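You operate a simulated robot arm through the tools that you are given. There is no shell and no other tool. Be economical: measure what you need, move in short steps, check, and stop when the job is done.

The job below is to be done with a simulated two-armed robot. You get a single attempt, and the scene is never put back.

TASK
Pick up the cab feet card with one hand, pass it to the other hand and put it on the top of the small grey stand. Set down upright: cab feet card.
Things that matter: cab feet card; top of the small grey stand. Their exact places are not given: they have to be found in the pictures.

The check looks at the end state, three seconds after you hand in, the way a careful person would. Anything else that was tipped, shoved, dropped, spilled or broken makes it a failure.

THE ROBOT
Two 7-joint arms with two-finger parallel grippers on one trunk, on a base that drives. Base frame: it is fixed to the floor where the robot stands at the start and does not move with it; the origin is under the middle of the robot, x ahead of it, y to its left, z up; the surface under the hand at the start is at about z = 86. Lengths are in cm, angles in degrees, forces in N, time in s.
The left shoulder is at the start at [2, 17, 117.8], the right one opposite. With the tool pointing down near the work surface each hand reaches from about 20 to 68 cm from the robot's upright axis, wherever it stands, measured 20 degrees to its own side. Places, roughly: top of the small grey stand [520, 140, 80]. Payload 3.8 kg a hand.
Tool frame (each hand has its own): the origin (TCP) lies between the finger pads and is the grasp point; the fingertips stand 3 cm ahead of it; z points along the fingers, y is the line along which they close. The gripper opens to 11 cm. The fingers are 2 cm wide and 1 cm thick; the gripper's body (4.8 by 11.2 cm) begins 5.5 cm behind the TCP.
Orientation is that of the tool frame in the base frame, as a unit quaternion [x, y, z, w]. With the fingers straight down and closing along the base's y, the tool's x points along the base's -x, its y along +y and its z along -z.

THE INTERFACE
- The arms move only by the tool nudge_tool. It takes "left_series", "right_series" or both (then of equal length, played together; a hand with none holds still); each is a list of rows, each a list of 7 numbers: the shift along the tool's x, y, z in units of 250 mm (1.0 is 250 mm), then the turn, a rotation vector about the tool's x, y, z in units of 90 degrees (1.0 is 90 degrees), then the closure in counts, from 0 (fully open) to 255 (shut). In form: [[tx, ty, tz, wx, wy, wz, jaw], ...]. A call has 1 to 8 rows; each row is the pose to reach, as a shift and turn from the pose commanded when the call began, along the tool's axes at that moment. A call with a number of a shift or a turn outside -1 to 1 is refused whole. Rows are played at 5 a second. More than 5 cm and 8.6 degrees between two rows, or a gripper value outside its range, and nothing of the call is played. A pose out of reach is approached as far as the arm can. The call stops where the force on the tool passes 40 N (or 10 N more than at its start, if that is more) or the arm is blocked; 0.2 s more then pass. Each finger travels about 7.2 cm/s and halts on what it meets, pressing with about 34 N; the grip force reading is that of the motor and also rises with nothing between the fingers. The clock runs only during rows and for 0.2 s after the last one: add rows that repeat a pose to give the fingers time. It gives the time, the measured TCP pose, the force on the tool (base axes), the opening and the grip force at its end, in the units of the frame above (readings bear some noise), with the torque about the TCP (base axes, N m) and any sound that the robot's microphone picked up.
- Cameras (640 x 400 px; columns grow to the right, rows downward): "scene" is now at [10.83, -3.01, 134.11]; the picture's right is [-0.30, -0.95, 0.00], its down [-0.44, 0.14, -0.89] and it looks along [0.85, -0.27, -0.46] (base axes); focal length 280 px, centre (320, 200). "left" rides on the left gripper at [7.2, -1.7, -10.3] in its tool frame; the picture's right is [0.23, 0.97, 0.00], its down [-0.76, 0.18, -0.62] and it looks along [-0.61, 0.14, 0.78] (tool axes); focal length 222 px, centre (320, 200). "right" rides on the right gripper at [7.2, 1.7, -10.3] in its tool frame; the picture's right is [-0.23, 0.97, 0.00], its down [-0.76, -0.18, -0.62] and it looks along [-0.61, -0.14, 0.78] (tool axes); focal length 222 px, centre (320, 200).
- snapshot(camera): a new picture of that camera. No time passes.
- move_column(by): slides the trunk up (or, below 0, down) by that many cm; the arms and the scene camera ride with it, the base frame stays. It gives what a move gives, with no picture.
- base_move(legs): drives the robot by 1 to 6 legs, each [ahead, turn to the left] in cm and degrees, along the robot's own axes; the way and the turn of a leg run together, so that a leg with both is an arc; at most 150 cm and 180 degrees a leg. The arms and the cameras ride along, it lands a little off, and it stops where it bumps. It gives what a move gives.
- turn_head(pan, tilt): turns the head with the scene camera to pan (to the left, within 80 degrees either way) and tilt (down, from -29 to 69), counted from straight ahead of the robot. It gives what a move gives.
- probe_pixels(camera, pixels): there is no depth. For up to 12 entries [column, row, z] of the newest picture of that camera ("zoom" is the newest enlarged one), the place [x, y] in the base frame at which the ray of that pixel passes the height z, good to about 0.2 cm. No time passes.
- inspect(camera, box): a new picture of the part [left, top, right, bottom] of that camera's present view, enlarged. No time passes.
- sign_off(): hands the job in; it is judged then, once.

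Work in short steps. Measure before you move; look again where a grasp or a placing could have gone wrong, and mend it. You have 80 turns and 58 pictures in all, those below and enlarged ones among them. Open the grippers and draw the arms clear of the work before you hand the job in, unless the task says otherwise; then end with one line.

The tools are called after "Call:" by a JSON object that holds its "name" and its "arguments". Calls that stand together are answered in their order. nudge_tool: Moves the arms, as the interface text tells. Its arguments: {"type":"object","properties":{"left_series":{"type":"array"},"right_series":{"type":"array"}},"required":[]} The other tools are called the same way: move_column (by) slides the trunk up or down; base_move (legs) drives the base; turn_head (pan, tilt) turns the head that bears the scene camera; snapshot (camera) takes a picture; probe_pixels (camera, pixels) gives the place at which the rays of pixels pass given heights; inspect (camera, box) takes an enlarged picture of a part of a camera's view; sign_off () hands the job in.

At the start:

```text
time_s: 0.0
left_ee_pos: [50.53, 10.12, 113.82]
left_tcp_rot: [0.0, 1.0, 0.001, 0.0]
left_ft_force: [0.0, -0.6, 1.4]
left_torque: [0.0, 0.01, 0.02]
left_width: 11.0
left_grasp_force: 0.0
right_ee_pos: [44.57, -36.85, 118.42]
right_tcp_rot: [0.0, 1.0, 0.001, 0.0]
right_ft_force: [0.3, 0.6, -0.4]
right_torque: [-0.01, -0.02, -0.01]
right_width: 11.0
right_grasp_force: 0.1
trunk travel left (down, up): [-27.5, 29.5]
robot x, y, heading: [-0.27, -0.02, -0.0]
head pan, tilt: [-17.6, 27.4]
```

scene: 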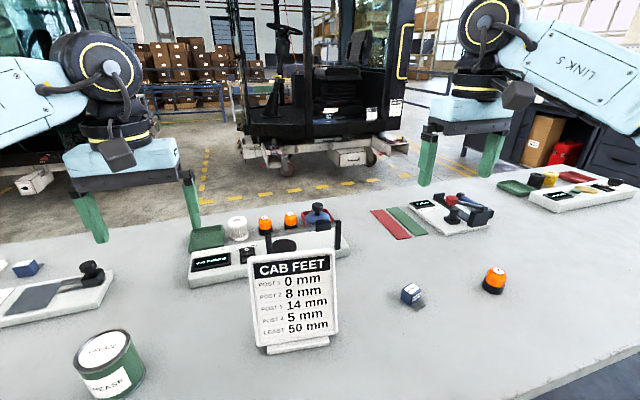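
right: 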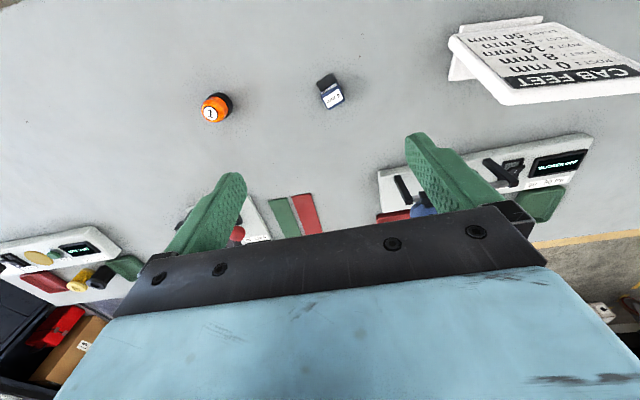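
left: 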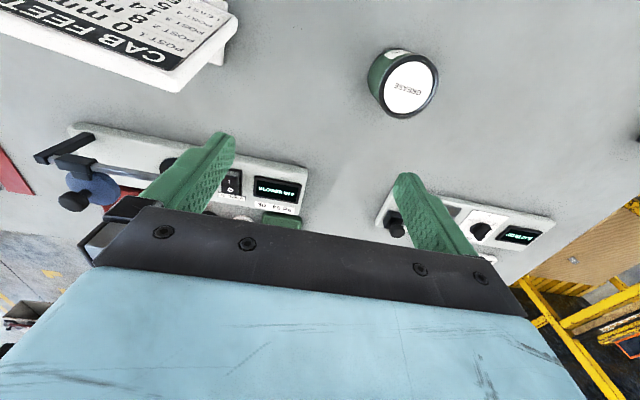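

The card stands on the bench at about (295,300) in the scene picture. I enlarge it and probe its base.

Call:
{"name": "inspect", "arguments": {"camera": "scene", "box": [220, 220, 380, 370]}}

Call:
{"name": "probe_pixels", "arguments": {"camera": "scene", "pixels": [[258, 346, 86], [268, 354, 86], [329, 345, 86], [338, 332, 88], [258, 346, 88], [250, 262, 100], [332, 250, 100], [250, 262, 103], [332, 250, 103]]}}

```text
2.67 times, centred on (300, 295) of scene
```

zoom: 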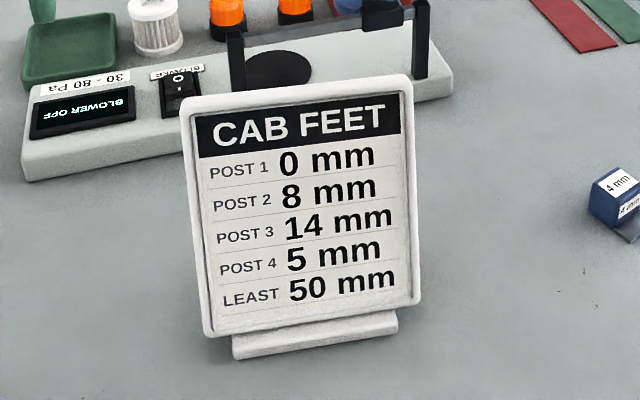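

```text
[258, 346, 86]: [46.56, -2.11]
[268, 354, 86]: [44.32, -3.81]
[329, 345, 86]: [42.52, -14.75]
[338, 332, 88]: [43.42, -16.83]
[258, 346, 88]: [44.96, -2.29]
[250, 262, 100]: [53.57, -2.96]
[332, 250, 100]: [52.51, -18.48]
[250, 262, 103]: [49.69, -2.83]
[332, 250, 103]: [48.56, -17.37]
```

I look at the card from both hand cameras to triangulate its top edge and foot.

Call:
{"name": "inspect", "arguments": {"camera": "right", "box": [440, 0, 640, 125]}}

Call:
{"name": "inspect", "arguments": {"camera": "left", "box": [0, 0, 250, 156]}}

Call:
{"name": "probe_pixels", "arguments": {"camera": "scene", "pixels": [[248.3, 257.5, 100], [248.3, 257.5, 104], [333, 248.6, 100], [333, 248.6, 104], [337.5, 333.2, 87], [337.5, 333.2, 89], [256.9, 345.6, 87], [256.9, 345.6, 89], [268, 354, 86], [329, 344, 86]]}}

Call:
{"name": "turn_head", "arguments": {"pan": 15, "tilt": 5}}

Call:
{"name": "snapshot", "arguments": {"camera": "scene"}}

```text
3.20 times, centred on (540, 62) of right
```

zoom: 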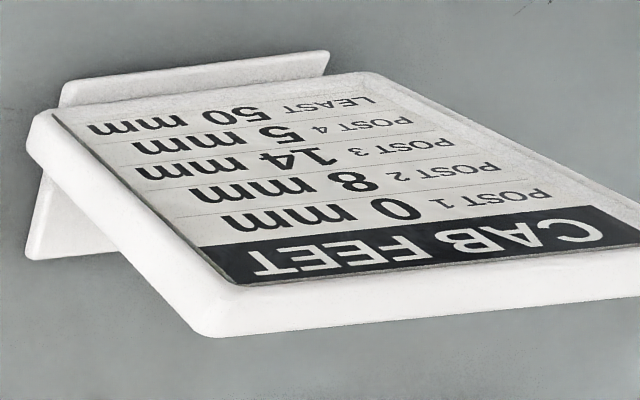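

```text
2.56 times, centred on (125, 78) of left
```

zoom: 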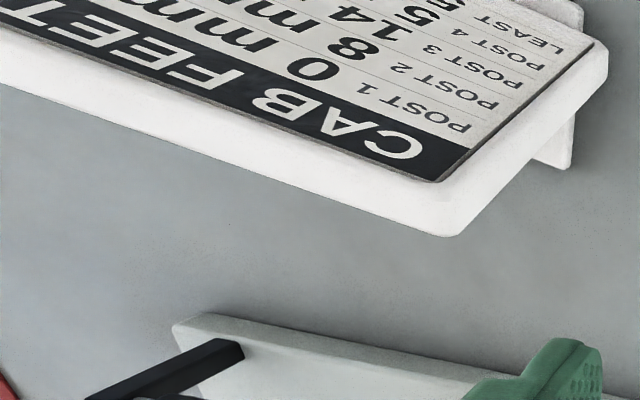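

```text
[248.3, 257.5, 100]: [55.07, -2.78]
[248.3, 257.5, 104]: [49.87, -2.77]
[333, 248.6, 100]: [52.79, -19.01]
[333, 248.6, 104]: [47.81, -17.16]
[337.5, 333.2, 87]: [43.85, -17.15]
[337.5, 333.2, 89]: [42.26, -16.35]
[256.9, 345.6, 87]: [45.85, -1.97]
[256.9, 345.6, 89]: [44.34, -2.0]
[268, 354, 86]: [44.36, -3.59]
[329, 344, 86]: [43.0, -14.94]
```

```text
time_s: 1.0
left_ee_pos: [50.53, 10.23, 113.92]
left_tcp_rot: [-0.001, 1.0, 0.0, 0.0]
left_ft_force: [-0.1, 0.1, 0.3]
left_torque: [0.02, 0.02, 0.03]
left_width: 11.01
left_grasp_force: 0.1
right_ee_pos: [44.57, -36.87, 118.49]
right_tcp_rot: [0.0, 1.0, 0.0, -0.001]
right_ft_force: [-0.7, 0.1, 0.1]
right_torque: [0.0, -0.01, 0.01]
right_width: 11.01
right_grasp_force: 0.0
trunk travel left (down, up): [-27.5, 29.5]
robot x, y, heading: [0.11, -0.41, 0.1]
head pan, tilt: [15.0, 5.0]
```

```text
51 pictures are left
```

scene: 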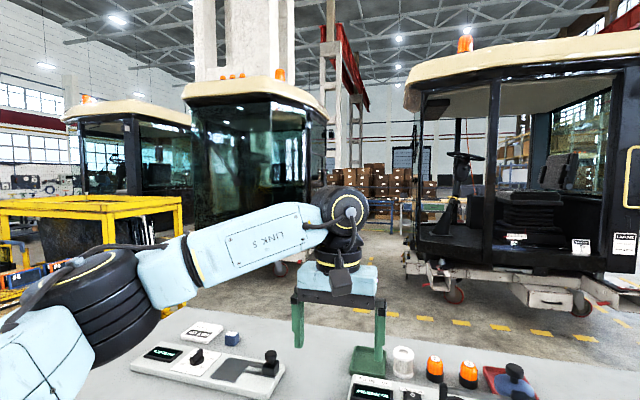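

Now I triangulate the card's top corners from the hand cameras.

Call:
{"name": "probe_pixels", "arguments": {"camera": "right", "pixels": [[507.2, 104.7, 100], [507.2, 104.7, 104], [513.4, 90, 100], [513.4, 90, 104], [449.4, 40.6, 87], [449.4, 40.6, 90], [447.8, 80.6, 86], [459.4, 31.3, 86], [543, 16, 86]]}}

Call:
{"name": "probe_pixels", "arguments": {"camera": "left", "pixels": [[173.8, 91.7, 98], [173.8, 91.7, 100], [173.8, 91.7, 104], [178, 72, 100], [178, 72, 104], [221.9, 65.5, 86], [238, 30, 87], [238, 30, 90]]}}

```text
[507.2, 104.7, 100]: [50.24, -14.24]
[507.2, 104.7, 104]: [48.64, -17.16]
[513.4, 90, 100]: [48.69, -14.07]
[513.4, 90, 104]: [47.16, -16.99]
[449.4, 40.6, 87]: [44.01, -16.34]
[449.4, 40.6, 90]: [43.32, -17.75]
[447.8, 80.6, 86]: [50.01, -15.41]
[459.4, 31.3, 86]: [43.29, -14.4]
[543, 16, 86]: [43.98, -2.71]
```

```text
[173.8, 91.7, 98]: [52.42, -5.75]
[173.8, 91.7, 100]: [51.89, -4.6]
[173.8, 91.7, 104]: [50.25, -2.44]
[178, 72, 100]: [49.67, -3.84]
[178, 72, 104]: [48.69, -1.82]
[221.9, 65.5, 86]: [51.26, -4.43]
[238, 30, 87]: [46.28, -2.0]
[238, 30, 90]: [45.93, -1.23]
```

The card top lies at z≈103.8, from (48.4,-17) to (50,-2.5), about 1.4 cm thick, leaning back ~11° and yawed ~6.6°. I turn both hands so that their fingers close across its thickness, with the camera sides outward.

Call:
{"name": "nudge_tool", "arguments": {"right_series": [[0, 0, 0, 0, 0, -0.0927, 0], [0, 0, 0, 0, 0, -0.1854, 0], [0, 0, 0, 0, 0, -0.2781, 0], [0, 0, 0, 0, 0, -0.3708, 0], [0, 0, 0, 0, 0, -0.4635, 0], [0, 0, 0, 0, 0, -0.5562, 0], [0, 0, 0, 0, 0, -0.6489, 0], [0, 0, 0, 0, 0, -0.7416, 0]], "left_series": [[0, 0, 0, 0, 0, 0.09, 0], [0, 0, 0, 0, 0, 0.18, 0], [0, 0, 0, 0, 0, 0.27, 0], [0, 0, 0, 0, 0, 0.36, 0], [0, 0, 0, 0, 0, 0.45, 0], [0, 0, 0, 0, 0, 0.54, 0], [0, 0, 0, 0, 0, 0.63, 0], [0, 0, 0, 0, 0, 0.72, 0]]}}

Call:
{"name": "nudge_tool", "arguments": {"right_series": [[0, 0, 0, 0, 0, -0.0464, 0], [0, 0, 0, 0, 0, -0.0927, 0], [0, 0, 0, 0, 0, -0.139, 0], [0, 0, 0, 0, 0, -0.1854, 0]], "left_series": [[0, 0, 0, 0, 0, 0.0883, 0], [0, 0, 0, 0, 0, 0.1766, 0], [0, 0, 0, 0, 0, 0.265, 0], [0, 0, 0, 0, 0, 0.353, 0]]}}

Call:
{"name": "nudge_tool", "arguments": {"right_series": [[0, 0, 0, -0.061, 0, 0, 0], [0, 0, 0, -0.122, 0, 0, 0]], "left_series": [[0, 0, 0, 0.061, 0, 0, 0], [0, 0, 0, 0.122, 0, 0, 0]]}}

Call:
{"name": "nudge_tool", "arguments": {"right_series": [[0, 0, 0, 0, -0.074, 0, 0], [0, 0, 0, 0, -0.148, 0, 0], [0, 0, 0, 0, -0.222, 0, 0]], "left_series": [[0, 0, 0, 0, -0.074, 0, 0], [0, 0, 0, 0, -0.148, 0, 0], [0, 0, 0, 0, -0.222, 0, 0]]}}

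Call:
{"name": "turn_head", "arguments": {"pan": -12, "tilt": 30}}

Call:
{"name": "snapshot", "arguments": {"camera": "scene"}}

Call:
{"name": "snapshot", "arguments": {"camera": "right"}}

```text
time_s: 2.8
left_ee_pos: [46.16, 9.8, 114.3]
left_tcp_rot: [0.494, 0.869, -0.001, 0.001]
left_ft_force: [-0.4, -0.1, -0.2]
left_torque: [-0.01, 0.01, -0.01]
left_width: 11.01
left_grasp_force: 0.1
left hand out of reach, approached as far as the arm can: row 7, 8
right_ee_pos: [33.57, -23.14, 115.86]
right_tcp_rot: [-0.547, 0.837, -0.001, 0.001]
right_ft_force: [-0.2, -0.7, 0.0]
right_torque: [0.02, 0.01, 0.01]
right_width: 10.99
right_grasp_force: 0.1
right hand out of reach, approached as far as the arm can: row 4, 5, 6, 7, 8
trunk travel left (down, up): [-27.5, 29.5]
robot x, y, heading: [0.19, 0.04, 0.1]
head pan, tilt: [15.0, 5.0]
```

```text
time_s: 3.8
left_ee_pos: [32.35, 5.66, 113.47]
left_tcp_rot: [0.711, 0.703, 0.001, 0.001]
left_ft_force: [-0.4, -0.5, 0.2]
left_torque: [0.01, -0.03, 0.01]
left_width: 10.99
left_grasp_force: 0.0
left hand out of reach, approached as far as the arm can: row 1, 2, 3, 4
right_ee_pos: [28.67, -18.44, 115.66]
right_tcp_rot: [-0.665, 0.747, 0.0, 0.0]
right_ft_force: [-0.1, -0.1, -0.1]
right_torque: [0.01, 0.05, 0.01]
right_width: 11.02
right_grasp_force: 0.0
right hand out of reach, approached as far as the arm can: row 1, 2, 3, 4
trunk travel left (down, up): [-27.5, 29.5]
robot x, y, heading: [0.3, 0.21, -0.1]
head pan, tilt: [15.0, 5.0]
```

```text
time_s: 4.4
left_ee_pos: [31.28, 5.25, 113.55]
left_tcp_rot: [0.709, 0.699, -0.068, -0.069]
left_ft_force: [0.3, 0.5, 0.0]
left_torque: [0.01, 0.01, -0.01]
left_width: 10.98
left_grasp_force: 0.0
left hand out of reach, approached as far as the arm can: row 1, 2
right_ee_pos: [28.18, -17.9, 115.47]
right_tcp_rot: [-0.662, 0.743, 0.072, -0.064]
right_ft_force: [-0.1, -0.1, 0.6]
right_torque: [-0.04, -0.03, 0.03]
right_width: 11.01
right_grasp_force: 0.2
right hand out of reach, approached as far as the arm can: row 1, 2
trunk travel left (down, up): [-27.5, 29.5]
robot x, y, heading: [-0.21, 0.08, 0.1]
head pan, tilt: [15.0, 5.0]
```

```text
time_s: 5.2
left_ee_pos: [31.22, 5.25, 113.49]
left_tcp_rot: [0.687, 0.699, -0.19, 0.054]
left_ft_force: [-1.2, -0.1, -0.5]
left_torque: [0.0, 0.01, 0.01]
left_width: 11.0
left_grasp_force: 0.1
right_ee_pos: [28.14, -18.12, 115.67]
right_tcp_rot: [-0.64, 0.743, 0.186, 0.067]
right_ft_force: [0.4, -0.3, 0.1]
right_torque: [0.03, -0.07, 0.01]
right_width: 11.01
right_grasp_force: 0.0
trunk travel left (down, up): [-27.5, 29.5]
robot x, y, heading: [-0.16, 0.11, -0.2]
head pan, tilt: [15.0, 5.0]
```

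```text
time_s: 6.1
left_ee_pos: [31.2, 5.19, 113.49]
left_tcp_rot: [0.688, 0.699, -0.19, 0.053]
left_ft_force: [1.7, -0.9, 0.1]
left_torque: [0.04, 0.01, 0.03]
left_width: 10.99
left_grasp_force: 0.1
right_ee_pos: [28.26, -17.94, 115.65]
right_tcp_rot: [-0.64, 0.743, 0.185, 0.065]
right_ft_force: [0.3, -0.2, -1.2]
right_torque: [0.0, 0.02, 0.03]
right_width: 11.0
right_grasp_force: 0.1
trunk travel left (down, up): [-27.5, 29.5]
robot x, y, heading: [-0.05, 0.38, -0.2]
head pan, tilt: [-12.0, 30.0]
```

```text
50 pictures are left
```

scene: 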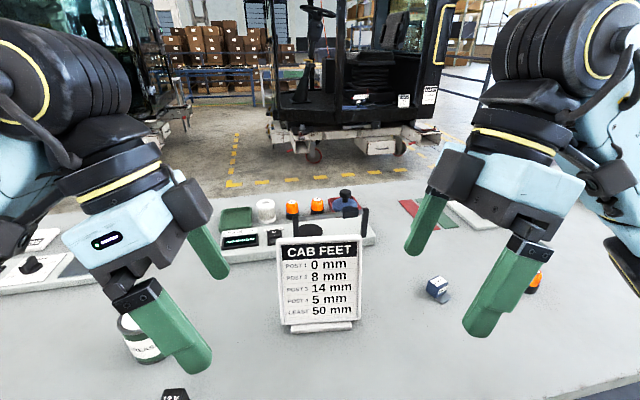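

```text
49 pictures are left
```

right: 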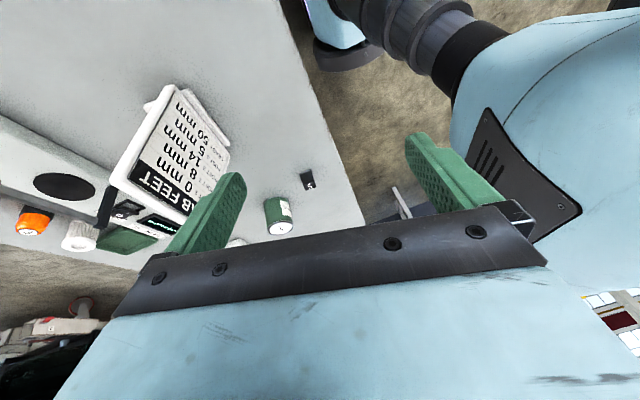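

Both hands took the wished orientation but were pulled back toward the robot, so reach at this yaw is limited. I test how far forward they can go like this (still above the card).

Call:
{"name": "nudge_tool", "arguments": {"right_series": [[0, -0.15, 0, 0, 0, 0, 0], [0, -0.3, 0, 0, 0, 0, 0], [0, -0.45, 0, 0, 0, 0, 0]], "left_series": [[0, 0.15, 0, 0, 0, 0, 0], [0, 0.3, 0, 0, 0, 0, 0], [0, 0.45, 0, 0, 0, 0, 0]]}}

```text
time_s: 6.9
left_ee_pos: [32.35, 3.44, 113.65]
left_tcp_rot: [0.687, 0.7, -0.189, 0.054]
left_ft_force: [-0.9, 0.7, 0.1]
left_torque: [0.0, -0.01, -0.02]
left_width: 10.99
left_grasp_force: 0.2
left hand out of reach, approached as far as the arm can: row 1, 2, 3
right_ee_pos: [31.38, -14.82, 115.16]
right_tcp_rot: [-0.64, 0.743, 0.185, 0.066]
right_ft_force: [-0.2, 0.1, -0.3]
right_torque: [0.01, 0.07, 0.03]
right_width: 10.98
right_grasp_force: 0.1
right hand out of reach, approached as far as the arm can: row 1, 2, 3
trunk travel left (down, up): [-27.5, 29.5]
robot x, y, heading: [-0.09, -0.08, 0.1]
head pan, tilt: [-12.0, 30.0]
```

They are stuck near x≈32 at this yaw. I move the hands apart and turn each by 180° about its own finger axis (the mirrored grasp) to see if that yaw reaches further.

Call:
{"name": "nudge_tool", "arguments": {"right_series": [[0.15, 0, 0, 0, 0, 0.083, 0], [0.3, 0, 0, 0, 0, 0.166, 0], [0.3, 0, 0, 0, 0, 0.25, 0], [0.3, 0, 0, 0, 0, 0.333, 0], [0.3, 0, 0, 0, 0, 0.416, 0], [0.3, 0, 0, 0, 0, 0.5, 0], [0.3, 0, 0, 0, 0, 0.583, 0], [0.3, 0, 0, 0, 0, 0.666, 0]], "left_series": [[0.15, 0, 0, 0, 0, -0.083, 0], [0.3, 0, 0, 0, 0, -0.166, 0], [0.3, 0, 0, 0, 0, -0.25, 0], [0.3, 0, 0, 0, 0, -0.333, 0], [0.3, 0, 0, 0, 0, -0.416, 0], [0.3, 0, 0, 0, 0, -0.5, 0], [0.3, 0, 0, 0, 0, -0.583, 0], [0.3, 0, 0, 0, 0, -0.666, 0]]}}

Call:
{"name": "nudge_tool", "arguments": {"right_series": [[0, 0, 0, 0, 0, 0.083, 0], [0, 0, 0, 0, 0, 0.166, 0], [0, 0, 0, 0, 0, 0.25, 0], [0, 0, 0, 0, 0, 0.333, 0], [0, 0, 0, 0, 0, 0.416, 0], [0, 0, 0, 0, 0, 0.5, 0], [0, 0, 0, 0, 0, 0.583, 0], [0, 0, 0, 0, 0, 0.666, 0]], "left_series": [[0, 0, 0, 0, 0, -0.083, 0], [0, 0, 0, 0, 0, -0.166, 0], [0, 0, 0, 0, 0, -0.25, 0], [0, 0, 0, 0, 0, -0.333, 0], [0, 0, 0, 0, 0, -0.416, 0], [0, 0, 0, 0, 0, -0.5, 0], [0, 0, 0, 0, 0, -0.583, 0], [0, 0, 0, 0, 0, -0.666, 0]]}}

Call:
{"name": "nudge_tool", "arguments": {"right_series": [[0, 0, 0, 0, 0, 0.083, 0], [0, 0, 0, 0, 0, 0.166, 0], [0, 0, 0, 0, 0, 0.25, 0], [0, 0, 0, 0, 0, 0.333, 0], [0, 0, 0, 0, 0, 0.416, 0], [0, 0, 0, 0, 0, 0.5, 0], [0, 0, 0, 0, 0, 0.583, 0], [0, 0, 0, 0, 0, 0.666, 0]], "left_series": [[0, 0, 0, 0, 0, -0.083, 0], [0, 0, 0, 0, 0, -0.166, 0], [0, 0, 0, 0, 0, -0.25, 0], [0, 0, 0, 0, 0, -0.333, 0], [0, 0, 0, 0, 0, -0.416, 0], [0, 0, 0, 0, 0, -0.5, 0], [0, 0, 0, 0, 0, -0.583, 0], [0, 0, 0, 0, 0, -0.666, 0]]}}

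```text
time_s: 8.7
left_ee_pos: [32.01, 10.53, 111.01]
left_tcp_rot: [0.244, 0.949, -0.191, -0.048]
left_ft_force: [-0.5, 0.4, -0.2]
left_torque: [-0.03, 0.01, -0.01]
left_width: 10.98
left_grasp_force: 0.2
right_ee_pos: [30.2, -21.89, 112.81]
right_tcp_rot: [-0.182, 0.963, 0.193, -0.036]
right_ft_force: [0.2, 0.0, -0.5]
right_torque: [0.0, -0.02, 0.0]
right_width: 11.02
right_grasp_force: 0.1
trunk travel left (down, up): [-27.5, 29.5]
robot x, y, heading: [-0.16, -0.01, -0.0]
head pan, tilt: [-12.0, 30.0]
```

```text
time_s: 10.5
left_ee_pos: [31.94, 10.62, 111.08]
left_tcp_rot: [-0.262, 0.945, -0.142, -0.136]
left_ft_force: [-0.8, 0.4, 0.8]
left_torque: [-0.04, -0.01, 0.01]
left_width: 10.97
left_grasp_force: 0.0
right_ee_pos: [30.06, -21.87, 112.74]
right_tcp_rot: [0.325, 0.925, 0.15, -0.126]
right_ft_force: [-0.4, -0.6, -0.6]
right_torque: [-0.01, 0.03, -0.01]
right_width: 11.02
right_grasp_force: 0.1
trunk travel left (down, up): [-27.5, 29.5]
robot x, y, heading: [0.28, -0.15, -0.0]
head pan, tilt: [-12.0, 30.0]
```

```text
time_s: 12.3
left_ee_pos: [31.98, 10.49, 110.93]
left_tcp_rot: [0.698, -0.688, 0.054, 0.19]
left_ft_force: [-1.2, 0.4, 0.2]
left_torque: [-0.02, -0.01, 0.01]
left_width: 10.99
left_grasp_force: 0.1
right_ee_pos: [30.27, -21.87, 112.93]
right_tcp_rot: [0.743, 0.64, 0.067, -0.184]
right_ft_force: [0.0, -0.8, 0.3]
right_torque: [-0.01, -0.01, 0.0]
right_width: 11.02
right_grasp_force: 0.0
trunk travel left (down, up): [-27.5, 29.5]
robot x, y, heading: [-0.28, -0.13, 0.0]
head pan, tilt: [-12.0, 30.0]
```

This mirrored yaw was reached without limits. I test right hand forward toward the card's x.

Call:
{"name": "nudge_tool", "arguments": {"right_series": [[0, 0.18, -0.03, 0, 0, 0, 0], [0, 0.36, -0.06, 0, 0, 0, 0], [0, 0.54, -0.09, 0, 0, 0, 0], [0, 0.7, -0.12, 0, 0, 0, 0]], "left_series": [[0, -0.1, -0.05, 0, 0, 0, 0], [0, -0.2, -0.1, 0, 0, 0, 0], [0, -0.3, -0.15, 0, 0, 0, 0], [0, -0.4, -0.2, 0, 0, 0, 0]]}}

Call:
{"name": "snapshot", "arguments": {"camera": "scene"}}

Call:
{"name": "snapshot", "arguments": {"camera": "right"}}

```text
time_s: 13.3
left_ee_pos: [42.85, 12.06, 113.7]
left_tcp_rot: [0.698, -0.689, 0.054, 0.189]
left_ft_force: [0.0, 1.0, 0.4]
left_torque: [-0.01, -0.04, 0.01]
left_width: 11.02
left_grasp_force: 0.1
right_ee_pos: [47.77, -24.91, 112.28]
right_tcp_rot: [0.742, 0.641, 0.066, -0.185]
right_ft_force: [0.2, -0.9, 0.0]
right_torque: [-0.02, 0.01, -0.01]
right_width: 10.99
right_grasp_force: 0.0
trunk travel left (down, up): [-27.5, 29.5]
robot x, y, heading: [-0.42, -0.14, -0.0]
head pan, tilt: [-12.0, 30.0]
```

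```text
48 pictures are left
```

scene: 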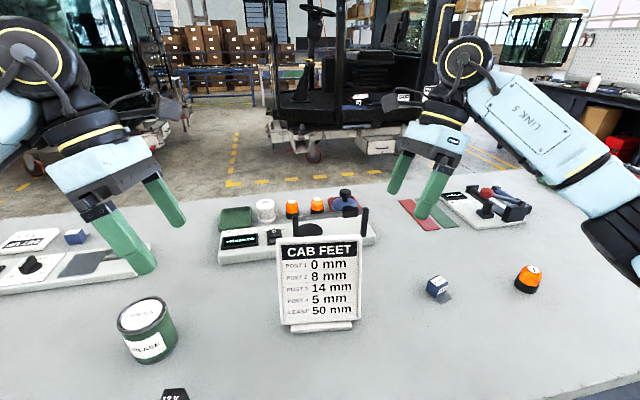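

```text
47 pictures are left
```

right: 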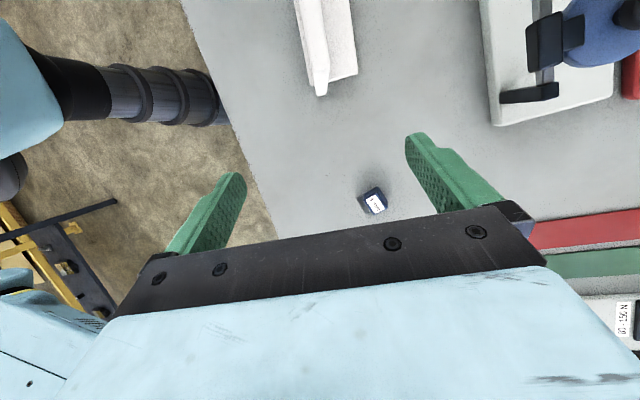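

The right hand reaches. Next I bring it to a pre-grasp above the card's right top portion (TCP ≈[48.9,-17.4,109.6]) with the opening narrowed to ~6 cm, then look.

Call:
{"name": "nudge_tool", "arguments": {"right_series": [[0.083, 0.01, 0.067, 0, 0, 0, 60], [0.166, 0.02, 0.134, 0, 0, 0, 116], [0.249, 0.03, 0.201, 0, 0, 0, 116], [0.249, 0.03, 0.201, 0, 0, 0, 116]]}}

Call:
{"name": "snapshot", "arguments": {"camera": "right"}}

Call:
{"name": "inspect", "arguments": {"camera": "scene", "box": [240, 150, 480, 350]}}

```text
time_s: 14.3
left_ee_pos: [42.67, 12.11, 113.68]
left_tcp_rot: [0.698, -0.689, 0.053, 0.189]
left_ft_force: [-0.5, 0.7, 0.4]
left_torque: [0.0, -0.03, 0.03]
left_width: 10.99
left_grasp_force: 0.0
right_ee_pos: [48.75, -17.45, 109.63]
right_tcp_rot: [0.742, 0.641, 0.066, -0.185]
right_ft_force: [-0.2, 0.7, -0.1]
right_torque: [0.01, 0.01, 0.02]
right_width: 5.99
right_grasp_force: 0.2
trunk travel left (down, up): [-27.5, 29.5]
robot x, y, heading: [-0.39, -0.12, 0.1]
head pan, tilt: [-12.0, 30.0]
```

```text
46 pictures are left
```

right: 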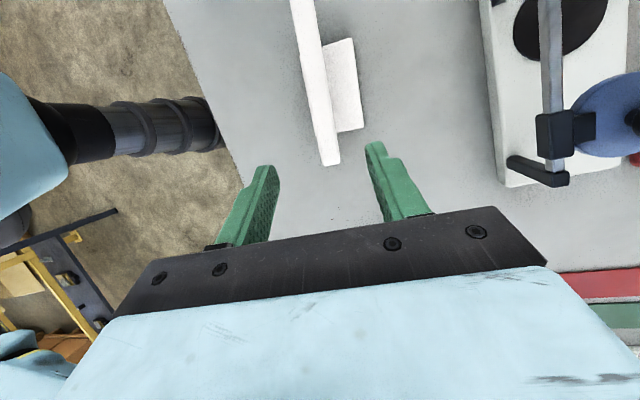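

```text
2.00 times, centred on (360, 250) of scene
```

zoom: 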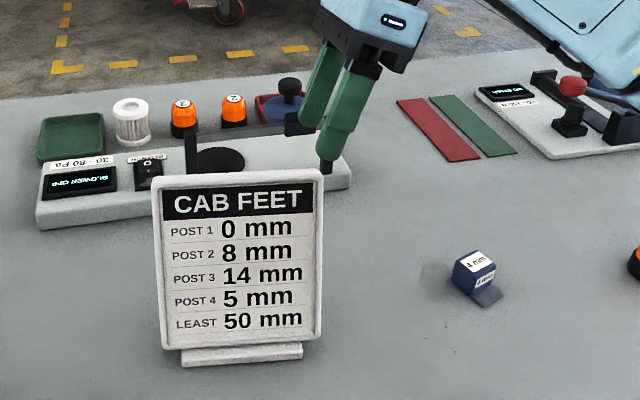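

The card's top edge (from (329,163) toward (306,23)) sits about 0.4 cm to tool +y and yawed ~2.4°. I correct and descend 9 cm along the fingers.

Call:
{"name": "nudge_tool", "arguments": {"right_series": [[0, 0.016, 0.09, 0, 0, 0.026, 116], [0, 0.016, 0.18, 0, 0, 0.026, 116], [0, 0.016, 0.27, 0, 0, 0.026, 116], [0, 0.016, 0.35, 0, 0, 0.026, 116], [0, 0.016, 0.35, 0, 0, 0.026, 116]]}}

Call:
{"name": "snapshot", "arguments": {"camera": "right"}}

Call:
{"name": "inspect", "arguments": {"camera": "scene", "box": [240, 150, 480, 350]}}

```text
time_s: 15.5
left_ee_pos: [42.7, 12.16, 113.8]
left_tcp_rot: [0.698, -0.688, 0.053, 0.189]
left_ft_force: [-0.3, -0.3, 0.0]
left_torque: [0.03, -0.01, 0.01]
left_width: 10.99
left_grasp_force: 0.0
right_ee_pos: [47.94, -14.3, 101.44]
right_tcp_rot: [0.755, 0.626, 0.062, -0.186]
right_ft_force: [-0.6, -0.4, -0.9]
right_torque: [-0.02, -0.02, -0.02]
right_width: 6.01
right_grasp_force: 0.1
trunk travel left (down, up): [-27.5, 29.5]
robot x, y, heading: [0.36, -0.13, -0.0]
head pan, tilt: [-12.0, 30.0]
```

```text
44 pictures are left
```

right: 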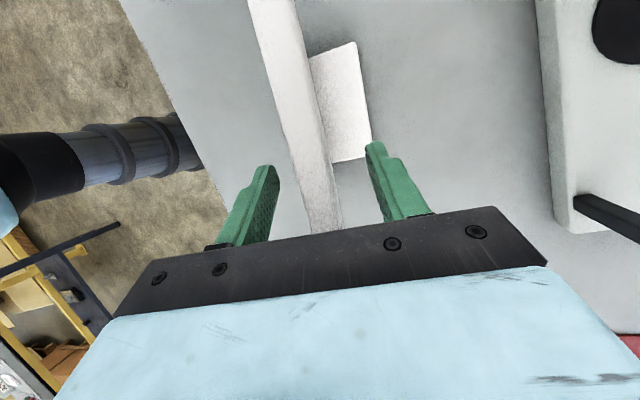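

```text
2.00 times, centred on (360, 250) of scene
```

zoom: 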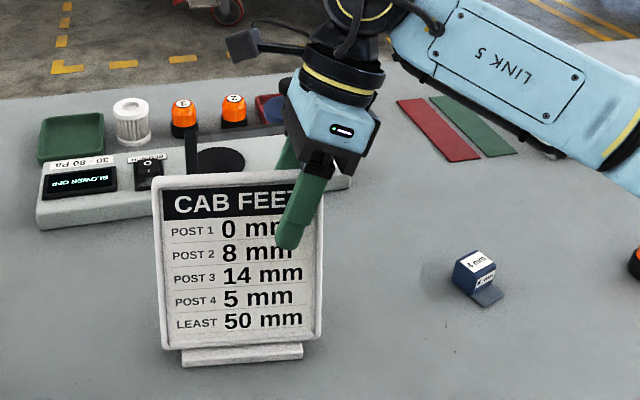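

The card sits between the fingers, centred. I close the right gripper in small steps.

Call:
{"name": "nudge_tool", "arguments": {"right_series": [[0, 0, 0, 0, 0, 0, 150], [0, 0, 0, 0, 0, 0, 180], [0, 0, 0, 0, 0, 0, 200], [0, 0, 0, 0, 0, 0, 215], [0, 0, 0, 0, 0, 0, 235], [0, 0, 0, 0, 0, 0, 255], [0, 0, 0, 0, 0, 0, 255]]}}

```text
time_s: 17.1
left_ee_pos: [42.57, 12.07, 113.81]
left_tcp_rot: [0.698, -0.689, 0.055, 0.188]
left_ft_force: [-0.2, 1.0, -0.8]
left_torque: [0.01, -0.01, -0.02]
left_width: 10.99
left_grasp_force: 0.0
right_ee_pos: [47.83, -14.25, 101.56]
right_tcp_rot: [0.754, 0.626, 0.064, -0.186]
right_ft_force: [-2.9, -0.6, 12.6]
right_torque: [0.48, 1.02, 0.15]
right_width: 1.59
right_grasp_force: 33.8
trunk travel left (down, up): [-27.5, 29.5]
robot x, y, heading: [0.3, 0.17, 0.1]
head pan, tilt: [-12.0, 30.0]
```

Held at 1.6 cm width. I lift it straight up 12 cm.

Call:
{"name": "nudge_tool", "arguments": {"right_series": [[0.02, -0.012, -0.055, 0, 0, 0, 255], [0.059, -0.036, -0.166, 0, 0, 0, 255], [0.105, -0.064, -0.295, 0, 0, 0, 255], [0.158, -0.096, -0.442, 0, 0, 0, 255], [0.158, -0.096, -0.442, 0, 0, 0, 255]]}}

Call:
{"name": "snapshot", "arguments": {"camera": "scene"}}

Call:
{"name": "snapshot", "arguments": {"camera": "left"}}

```text
time_s: 18.3
left_ee_pos: [42.79, 12.17, 113.73]
left_tcp_rot: [0.698, -0.689, 0.053, 0.189]
left_ft_force: [-0.6, -0.2, 0.1]
left_torque: [-0.03, 0.04, 0.04]
left_width: 10.99
left_grasp_force: 0.0
right_ee_pos: [47.89, -14.19, 113.57]
right_tcp_rot: [0.754, 0.626, 0.063, -0.187]
right_ft_force: [0.0, 0.4, -0.4]
right_torque: [-0.05, 0.02, -0.03]
right_width: 1.56
right_grasp_force: 33.6
trunk travel left (down, up): [-27.5, 29.5]
robot x, y, heading: [-0.28, 0.22, -0.3]
head pan, tilt: [-12.0, 30.0]
```

```text
42 pictures are left
```

scene: 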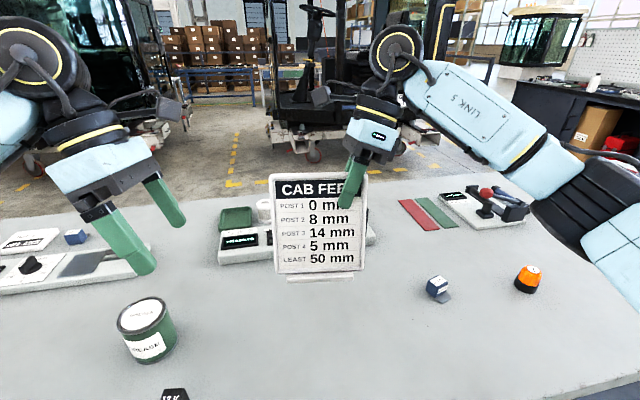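

```text
41 pictures are left
```

left: 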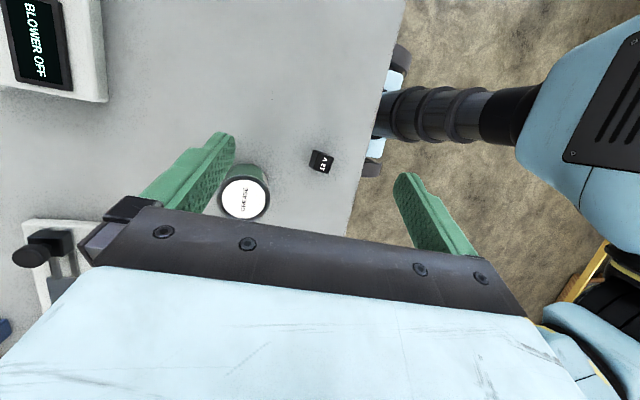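

The card is lifted cleanly and the bench is undisturbed. Now I bring the left hand, tilted 45° outward with the same thickness axis, to a pre-grasp above the card's left corner (TCP ≈[51.8,2,120.3]).

Call:
{"name": "nudge_tool", "arguments": {"left_series": [[0.122, -0.078, -0.0435, -0.0125, 0.0656, 0.0156, 40], [0.244, -0.1555, -0.087, -0.025, 0.1312, 0.0312, 80], [0.366, -0.233, -0.1305, -0.0374, 0.1967, 0.0468, 116], [0.488, -0.311, -0.174, -0.0499, 0.2623, 0.0624, 116], [0.488, -0.311, -0.174, -0.0499, 0.2623, 0.0624, 116]]}}

Call:
{"name": "snapshot", "arguments": {"camera": "scene"}}

Call:
{"name": "snapshot", "arguments": {"camera": "left"}}

```text
time_s: 19.5
left_ee_pos: [51.88, 1.99, 120.48]
left_tcp_rot: [-0.629, 0.671, -0.178, -0.351]
left_ft_force: [-0.7, -0.2, -0.8]
left_torque: [0.0, 0.0, -0.01]
left_width: 6.0
left_grasp_force: 0.0
right_ee_pos: [47.88, -14.2, 113.49]
right_tcp_rot: [0.755, 0.626, 0.062, -0.186]
right_ft_force: [0.0, 0.9, -1.7]
right_torque: [-0.06, -0.01, 0.03]
right_width: 1.57
right_grasp_force: 34.3
trunk travel left (down, up): [-27.5, 29.5]
robot x, y, heading: [0.01, 0.48, -0.1]
head pan, tilt: [-12.0, 30.0]
```

```text
40 pictures are left
```

scene: 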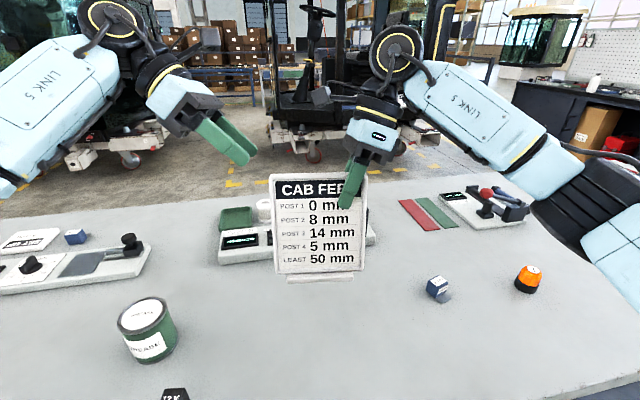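

```text
39 pictures are left
```

left: 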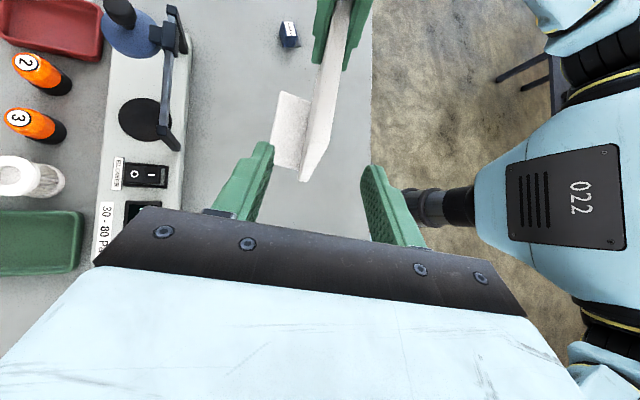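

The card edge (near (312,175)) lines up between the left fingers. I advance the left hand 10 cm along its fingers.

Call:
{"name": "nudge_tool", "arguments": {"left_series": [[0, 0, 0.1, 0, 0, 0, 116], [0, 0, 0.2, 0, 0, 0, 116], [0, 0, 0.3, 0, 0, 0, 116], [0, 0, 0.4, 0, 0, 0, 116], [0, 0, 0.4, 0, 0, 0, 116]]}}

Call:
{"name": "inspect", "arguments": {"camera": "scene", "box": [200, 60, 440, 300]}}

Call:
{"name": "snapshot", "arguments": {"camera": "left"}}

```text
time_s: 20.7
left_ee_pos: [49.23, -4.8, 113.31]
left_tcp_rot: [-0.63, 0.67, -0.178, -0.35]
left_ft_force: [-0.3, -0.3, 0.1]
left_torque: [0.0, 0.01, -0.01]
left_width: 6.01
left_grasp_force: 0.1
right_ee_pos: [47.82, -14.27, 113.54]
right_tcp_rot: [0.755, 0.626, 0.063, -0.186]
right_ft_force: [0.8, 0.3, -1.3]
right_torque: [-0.07, 0.01, -0.02]
right_width: 1.55
right_grasp_force: 34.0
trunk travel left (down, up): [-27.5, 29.5]
robot x, y, heading: [-0.06, 0.36, 0.2]
head pan, tilt: [-12.0, 30.0]
```

```text
1.67 times, centred on (320, 180) of scene
```

zoom: 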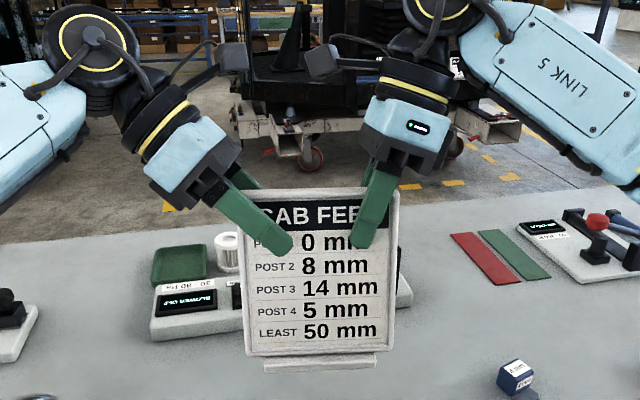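

```text
37 pictures are left
```

left: 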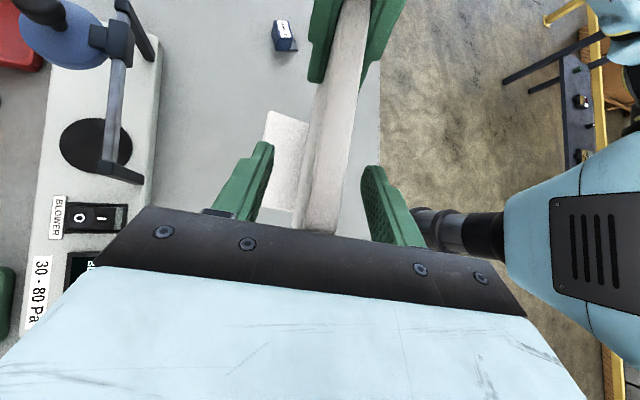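

Left fingers straddle the card. I close the left gripper while the right holds.

Call:
{"name": "nudge_tool", "arguments": {"left_series": [[0, 0, 0, 0, 0, 0, 150], [0, 0, 0, 0, 0, 0, 180], [0, 0, 0, 0, 0, 0, 200], [0, 0, 0, 0, 0, 0, 215], [0, 0, 0, 0, 0, 0, 235], [0, 0, 0, 0, 0, 0, 255], [0, 0, 0, 0, 0, 0, 255]]}}

```text
time_s: 22.3
left_ee_pos: [49.19, -4.79, 113.52]
left_tcp_rot: [-0.629, 0.671, -0.178, -0.35]
left_ft_force: [-0.6, -0.3, 1.1]
left_torque: [-0.08, 0.1, -0.18]
left_width: 1.58
left_grasp_force: 33.6
right_ee_pos: [47.91, -14.22, 113.53]
right_tcp_rot: [0.755, 0.625, 0.063, -0.186]
right_ft_force: [0.4, 0.0, -1.3]
right_torque: [-0.01, -0.13, 0.08]
right_width: 1.59
right_grasp_force: 33.8
trunk travel left (down, up): [-27.5, 29.5]
robot x, y, heading: [-0.18, 0.06, 0.0]
head pan, tilt: [-12.0, 30.0]
```

Both hold with low forces. I open the right gripper and withdraw it back along its fingers.

Call:
{"name": "nudge_tool", "arguments": {"right_series": [[0, 0, 0, 0, 0, 0, 225], [0, 0, 0, 0, 0, 0, 160], [0, 0, 0, 0, 0, 0, 116], [0, 0, -0.1, 0, 0, 0, 116], [0, 0, -0.22, 0, 0, 0, 116], [0, 0, -0.36, 0, 0, 0, 116], [-0.15, 0, -0.42, 0, 0, 0, 60], [-0.3, 0, -0.42, 0, 0, 0, 0]]}}

Call:
{"name": "snapshot", "arguments": {"camera": "scene"}}

```text
time_s: 24.1
left_ee_pos: [49.27, -4.95, 113.42]
left_tcp_rot: [-0.629, 0.671, -0.178, -0.351]
left_ft_force: [-0.2, -0.2, -0.6]
left_torque: [0.05, 0.03, -0.02]
left_width: 1.56
left_grasp_force: 33.8
right_ee_pos: [47.74, -25.03, 120.68]
right_tcp_rot: [0.754, 0.626, 0.063, -0.187]
right_ft_force: [-0.1, -0.2, 0.2]
right_torque: [0.0, -0.02, 0.01]
right_width: 11.0
right_grasp_force: 0.0
trunk travel left (down, up): [-27.5, 29.5]
robot x, y, heading: [-0.24, -0.28, -0.0]
head pan, tilt: [-12.0, 30.0]
```

```text
36 pictures are left
```

scene: 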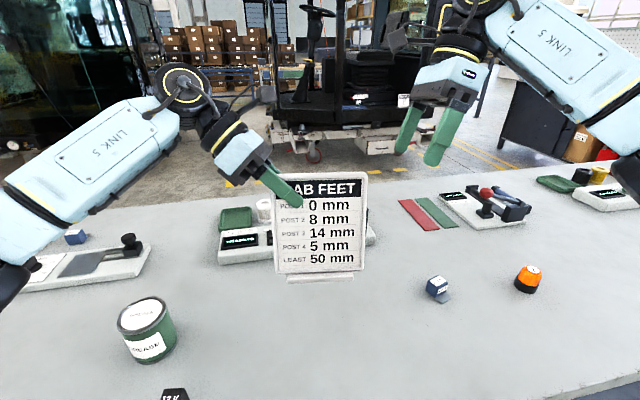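

Handover succeeded; the left hand holds the card alone. I draw both hands 14 cm toward the robot for driving, then look around.

Call:
{"name": "nudge_tool", "arguments": {"left_series": [[-0.0055, 0.1355, 0.0345, 0, 0, 0, 255], [-0.011, 0.271, 0.069, 0, 0, 0, 255], [-0.0165, 0.4065, 0.1035, 0, 0, 0, 255], [-0.022, 0.542, 0.138, 0, 0, 0, 255]], "right_series": [[-0.029, -0.1355, 0.0195, 0, 0, 0, 0], [-0.058, -0.271, 0.039, 0, 0, 0, 0], [-0.087, -0.4065, 0.0585, 0, 0, 0, 0], [-0.116, -0.542, 0.078, 0, 0, 0, 0]]}}

Call:
{"name": "turn_head", "arguments": {"pan": 60, "tilt": 18}}

Call:
{"name": "snapshot", "arguments": {"camera": "scene"}}

Call:
{"name": "turn_head", "arguments": {"pan": -60, "tilt": 18}}

Call:
{"name": "snapshot", "arguments": {"camera": "scene"}}

Call:
{"name": "turn_head", "arguments": {"pan": 5, "tilt": 10}}

Call:
{"name": "snapshot", "arguments": {"camera": "scene"}}

```text
time_s: 25.1
left_ee_pos: [35.18, -4.72, 113.34]
left_tcp_rot: [-0.63, 0.669, -0.179, -0.35]
left_ft_force: [0.4, 0.3, 0.6]
left_torque: [0.06, 0.0, 0.03]
left_width: 1.57
left_grasp_force: 35.0
right_ee_pos: [33.67, -24.97, 120.65]
right_tcp_rot: [0.756, 0.625, 0.063, -0.185]
right_ft_force: [-0.5, 0.1, 0.1]
right_torque: [-0.03, -0.04, 0.03]
right_width: 11.02
right_grasp_force: 0.1
trunk travel left (down, up): [-27.5, 29.5]
robot x, y, heading: [-0.07, -0.06, 0.0]
head pan, tilt: [-12.0, 30.0]
```

```text
time_s: 26.5
left_ee_pos: [35.32, -4.79, 113.41]
left_tcp_rot: [-0.629, 0.671, -0.178, -0.35]
left_ft_force: [-0.5, 0.2, -0.1]
left_torque: [0.07, -0.04, -0.02]
left_width: 1.58
left_grasp_force: 33.6
right_ee_pos: [33.81, -24.93, 120.74]
right_tcp_rot: [0.756, 0.625, 0.062, -0.186]
right_ft_force: [-0.3, -0.1, -0.6]
right_torque: [0.01, -0.01, 0.0]
right_width: 11.0
right_grasp_force: 0.0
trunk travel left (down, up): [-27.5, 29.5]
robot x, y, heading: [-0.27, 0.13, 0.0]
head pan, tilt: [60.0, 18.0]
```

```text
35 pictures are left
```

scene: 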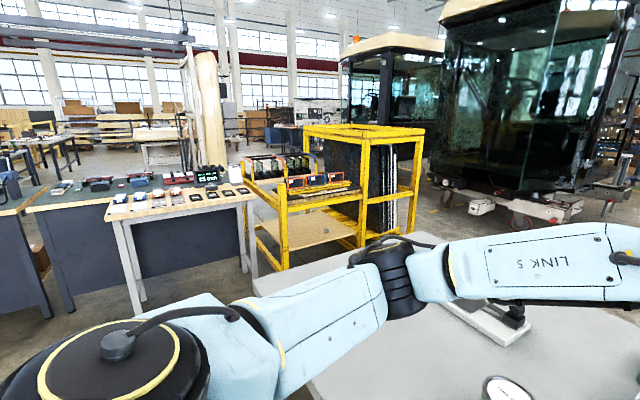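

```text
time_s: 28.5
left_ee_pos: [35.31, -4.81, 113.4]
left_tcp_rot: [-0.63, 0.67, -0.179, -0.35]
left_ft_force: [0.1, 0.1, 0.0]
left_torque: [0.03, 0.0, -0.01]
left_width: 1.58
left_grasp_force: 33.5
right_ee_pos: [33.81, -24.93, 120.72]
right_tcp_rot: [0.755, 0.625, 0.063, -0.187]
right_ft_force: [0.1, -0.8, 0.2]
right_torque: [-0.03, 0.04, -0.01]
right_width: 11.03
right_grasp_force: 0.0
trunk travel left (down, up): [-27.5, 29.5]
robot x, y, heading: [0.12, -0.26, 0.3]
head pan, tilt: [-60.0, 18.0]
```

```text
34 pictures are left
```

scene: 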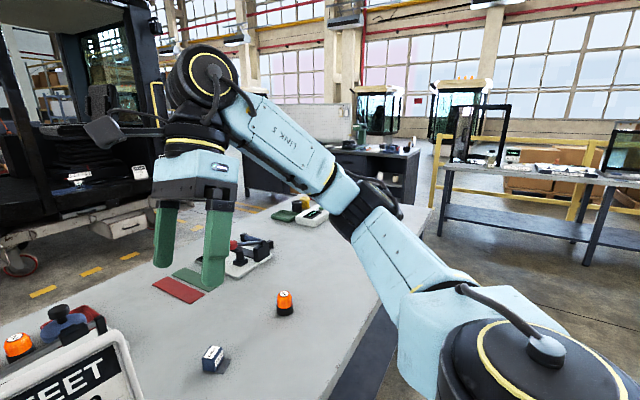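

```text
time_s: 29.9
left_ee_pos: [35.33, -4.86, 113.49]
left_tcp_rot: [-0.63, 0.67, -0.178, -0.35]
left_ft_force: [0.3, 0.6, -0.2]
left_torque: [0.04, 0.01, -0.01]
left_width: 1.56
left_grasp_force: 33.8
right_ee_pos: [33.89, -25.0, 120.75]
right_tcp_rot: [0.755, 0.626, 0.063, -0.186]
right_ft_force: [0.1, -0.1, 0.0]
right_torque: [0.0, 0.01, -0.01]
right_width: 10.99
right_grasp_force: 0.1
trunk travel left (down, up): [-27.5, 29.5]
robot x, y, heading: [0.1, 0.12, -0.3]
head pan, tilt: [5.0, 10.0]
```

```text
33 pictures are left
```

scene: 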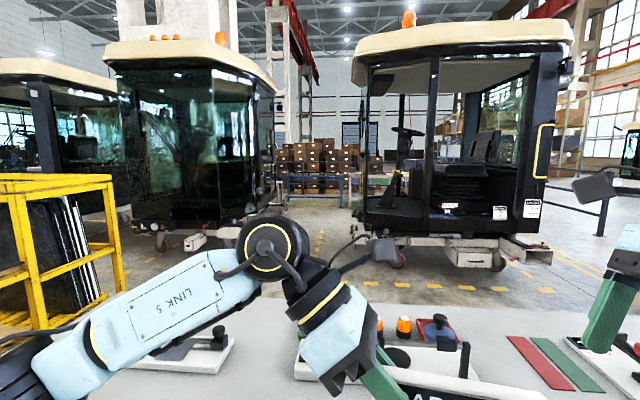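

The stand should lie near pixel (270,180) here. I enlarge that region, and probe floor points of the obstacles and bench edges.

Call:
{"name": "inspect", "arguments": {"camera": "scene", "box": [220, 130, 380, 290]}}

Call:
{"name": "probe_pixels", "arguments": {"camera": "scene", "pixels": [[270, 179, 80], [400, 268, 0], [500, 270, 0], [162, 250, 0], [240, 240, 0], [430, 285, 0], [122, 285, 0], [285, 205, 0], [340, 200, 0], [540, 292, 0], [45, 340, 0]]}}

```text
2.50 times, centred on (300, 210) of scene
```

zoom: 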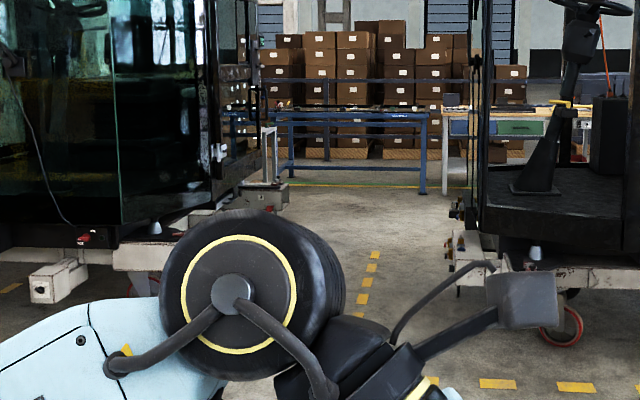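

```text
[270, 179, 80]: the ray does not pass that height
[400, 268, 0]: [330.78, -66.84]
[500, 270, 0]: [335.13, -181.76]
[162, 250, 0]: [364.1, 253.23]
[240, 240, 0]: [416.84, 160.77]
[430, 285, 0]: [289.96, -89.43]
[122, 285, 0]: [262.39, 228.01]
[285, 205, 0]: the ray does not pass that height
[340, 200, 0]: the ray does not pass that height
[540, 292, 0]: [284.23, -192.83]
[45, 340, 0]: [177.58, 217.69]
```

There is a corridor between the two cabs; the stand seems just beyond the left cab. I back up 30 cm from the bench and look to the right for a way round.

Call:
{"name": "base_move", "arguments": {"legs": [[-30, 0]]}}

Call:
{"name": "turn_head", "arguments": {"pan": -50, "tilt": 22}}

Call:
{"name": "snapshot", "arguments": {"camera": "scene"}}

```text
time_s: 31.9
left_ee_pos: [5.28, -4.76, 113.5]
left_tcp_rot: [-0.63, 0.67, -0.179, -0.35]
left_ft_force: [-0.1, 1.0, 0.6]
left_torque: [0.03, -0.06, -0.01]
left_width: 1.56
left_grasp_force: 34.2
right_ee_pos: [3.78, -24.98, 120.77]
right_tcp_rot: [0.755, 0.625, 0.063, -0.186]
right_ft_force: [0.4, 0.4, 0.6]
right_torque: [0.02, -0.02, -0.02]
right_width: 11.0
right_grasp_force: 0.1
trunk travel left (down, up): [-27.5, 29.5]
robot x, y, heading: [-29.71, -0.07, -0.1]
head pan, tilt: [5.0, 10.0]
```

```text
time_s: 33.2
left_ee_pos: [5.29, -4.8, 113.42]
left_tcp_rot: [-0.629, 0.67, -0.178, -0.35]
left_ft_force: [0.0, -0.1, -0.6]
left_torque: [0.09, -0.01, -0.01]
left_width: 1.56
left_grasp_force: 34.1
right_ee_pos: [3.84, -24.86, 120.64]
right_tcp_rot: [0.755, 0.625, 0.063, -0.187]
right_ft_force: [0.0, -0.1, 0.2]
right_torque: [-0.01, -0.02, -0.01]
right_width: 10.99
right_grasp_force: 0.1
trunk travel left (down, up): [-27.5, 29.5]
robot x, y, heading: [-30.12, 0.22, -0.0]
head pan, tilt: [-50.0, 22.0]
```

```text
31 pictures are left
```

scene: 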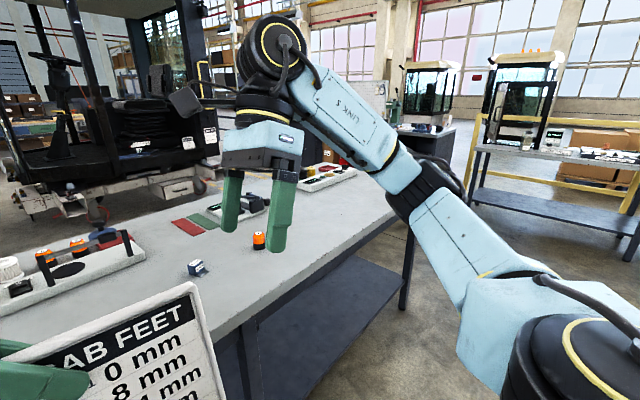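

I probe the bench's near edge and right end, and the table further right.

Call:
{"name": "probe_pixels", "arguments": {"camera": "scene", "pixels": [[225, 328, 86], [300, 280, 86], [396, 216, 86], [402, 308, 0], [468, 232, 0], [632, 262, 0], [460, 172, 75], [440, 215, 0], [200, 190, 0], [96, 222, 0]]}}

```text
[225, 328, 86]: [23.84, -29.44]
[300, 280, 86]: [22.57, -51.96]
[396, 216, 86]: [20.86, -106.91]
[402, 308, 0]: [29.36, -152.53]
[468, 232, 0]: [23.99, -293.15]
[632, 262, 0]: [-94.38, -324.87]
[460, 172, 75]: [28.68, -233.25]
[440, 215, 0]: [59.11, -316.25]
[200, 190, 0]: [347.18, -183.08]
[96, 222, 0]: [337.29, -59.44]
```

The bench runs at x≈22 with its right end near y≈-155. I check the left end for comparison.

Call:
{"name": "turn_head", "arguments": {"pan": 55, "tilt": 22}}

Call:
{"name": "snapshot", "arguments": {"camera": "scene"}}

```text
time_s: 35.0
left_ee_pos: [5.23, -4.92, 113.46]
left_tcp_rot: [-0.63, 0.671, -0.177, -0.35]
left_ft_force: [0.2, -0.4, -0.8]
left_torque: [0.08, -0.03, 0.02]
left_width: 1.6
left_grasp_force: 34.2
right_ee_pos: [3.81, -25.04, 120.61]
right_tcp_rot: [0.755, 0.625, 0.062, -0.186]
right_ft_force: [-0.5, 0.5, 0.4]
right_torque: [-0.02, 0.03, 0.01]
right_width: 11.01
right_grasp_force: 0.0
trunk travel left (down, up): [-27.5, 29.5]
robot x, y, heading: [-30.1, 0.19, -0.1]
head pan, tilt: [55.0, 22.0]
```

```text
30 pictures are left
```

scene: 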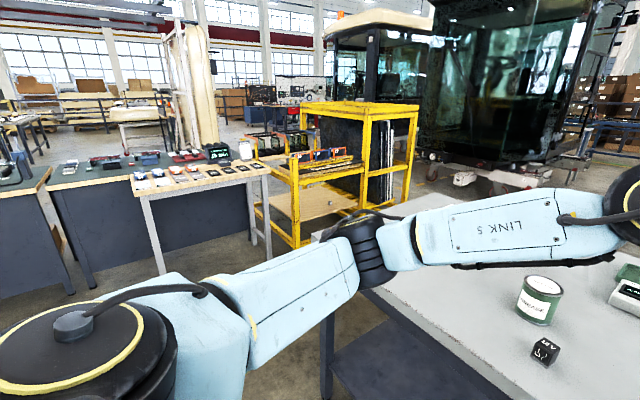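

Call:
{"name": "probe_pixels", "arguments": {"camera": "scene", "pixels": [[315, 235, 86], [365, 285, 86], [328, 395, 0], [163, 272, 0], [268, 258, 0], [300, 245, 0], [405, 205, 0], [258, 215, 0]]}}

```text
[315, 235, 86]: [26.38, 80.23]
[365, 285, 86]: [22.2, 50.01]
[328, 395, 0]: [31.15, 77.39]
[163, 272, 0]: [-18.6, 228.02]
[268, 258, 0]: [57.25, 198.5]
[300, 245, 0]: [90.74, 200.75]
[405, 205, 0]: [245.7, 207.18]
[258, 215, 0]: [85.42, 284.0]
```

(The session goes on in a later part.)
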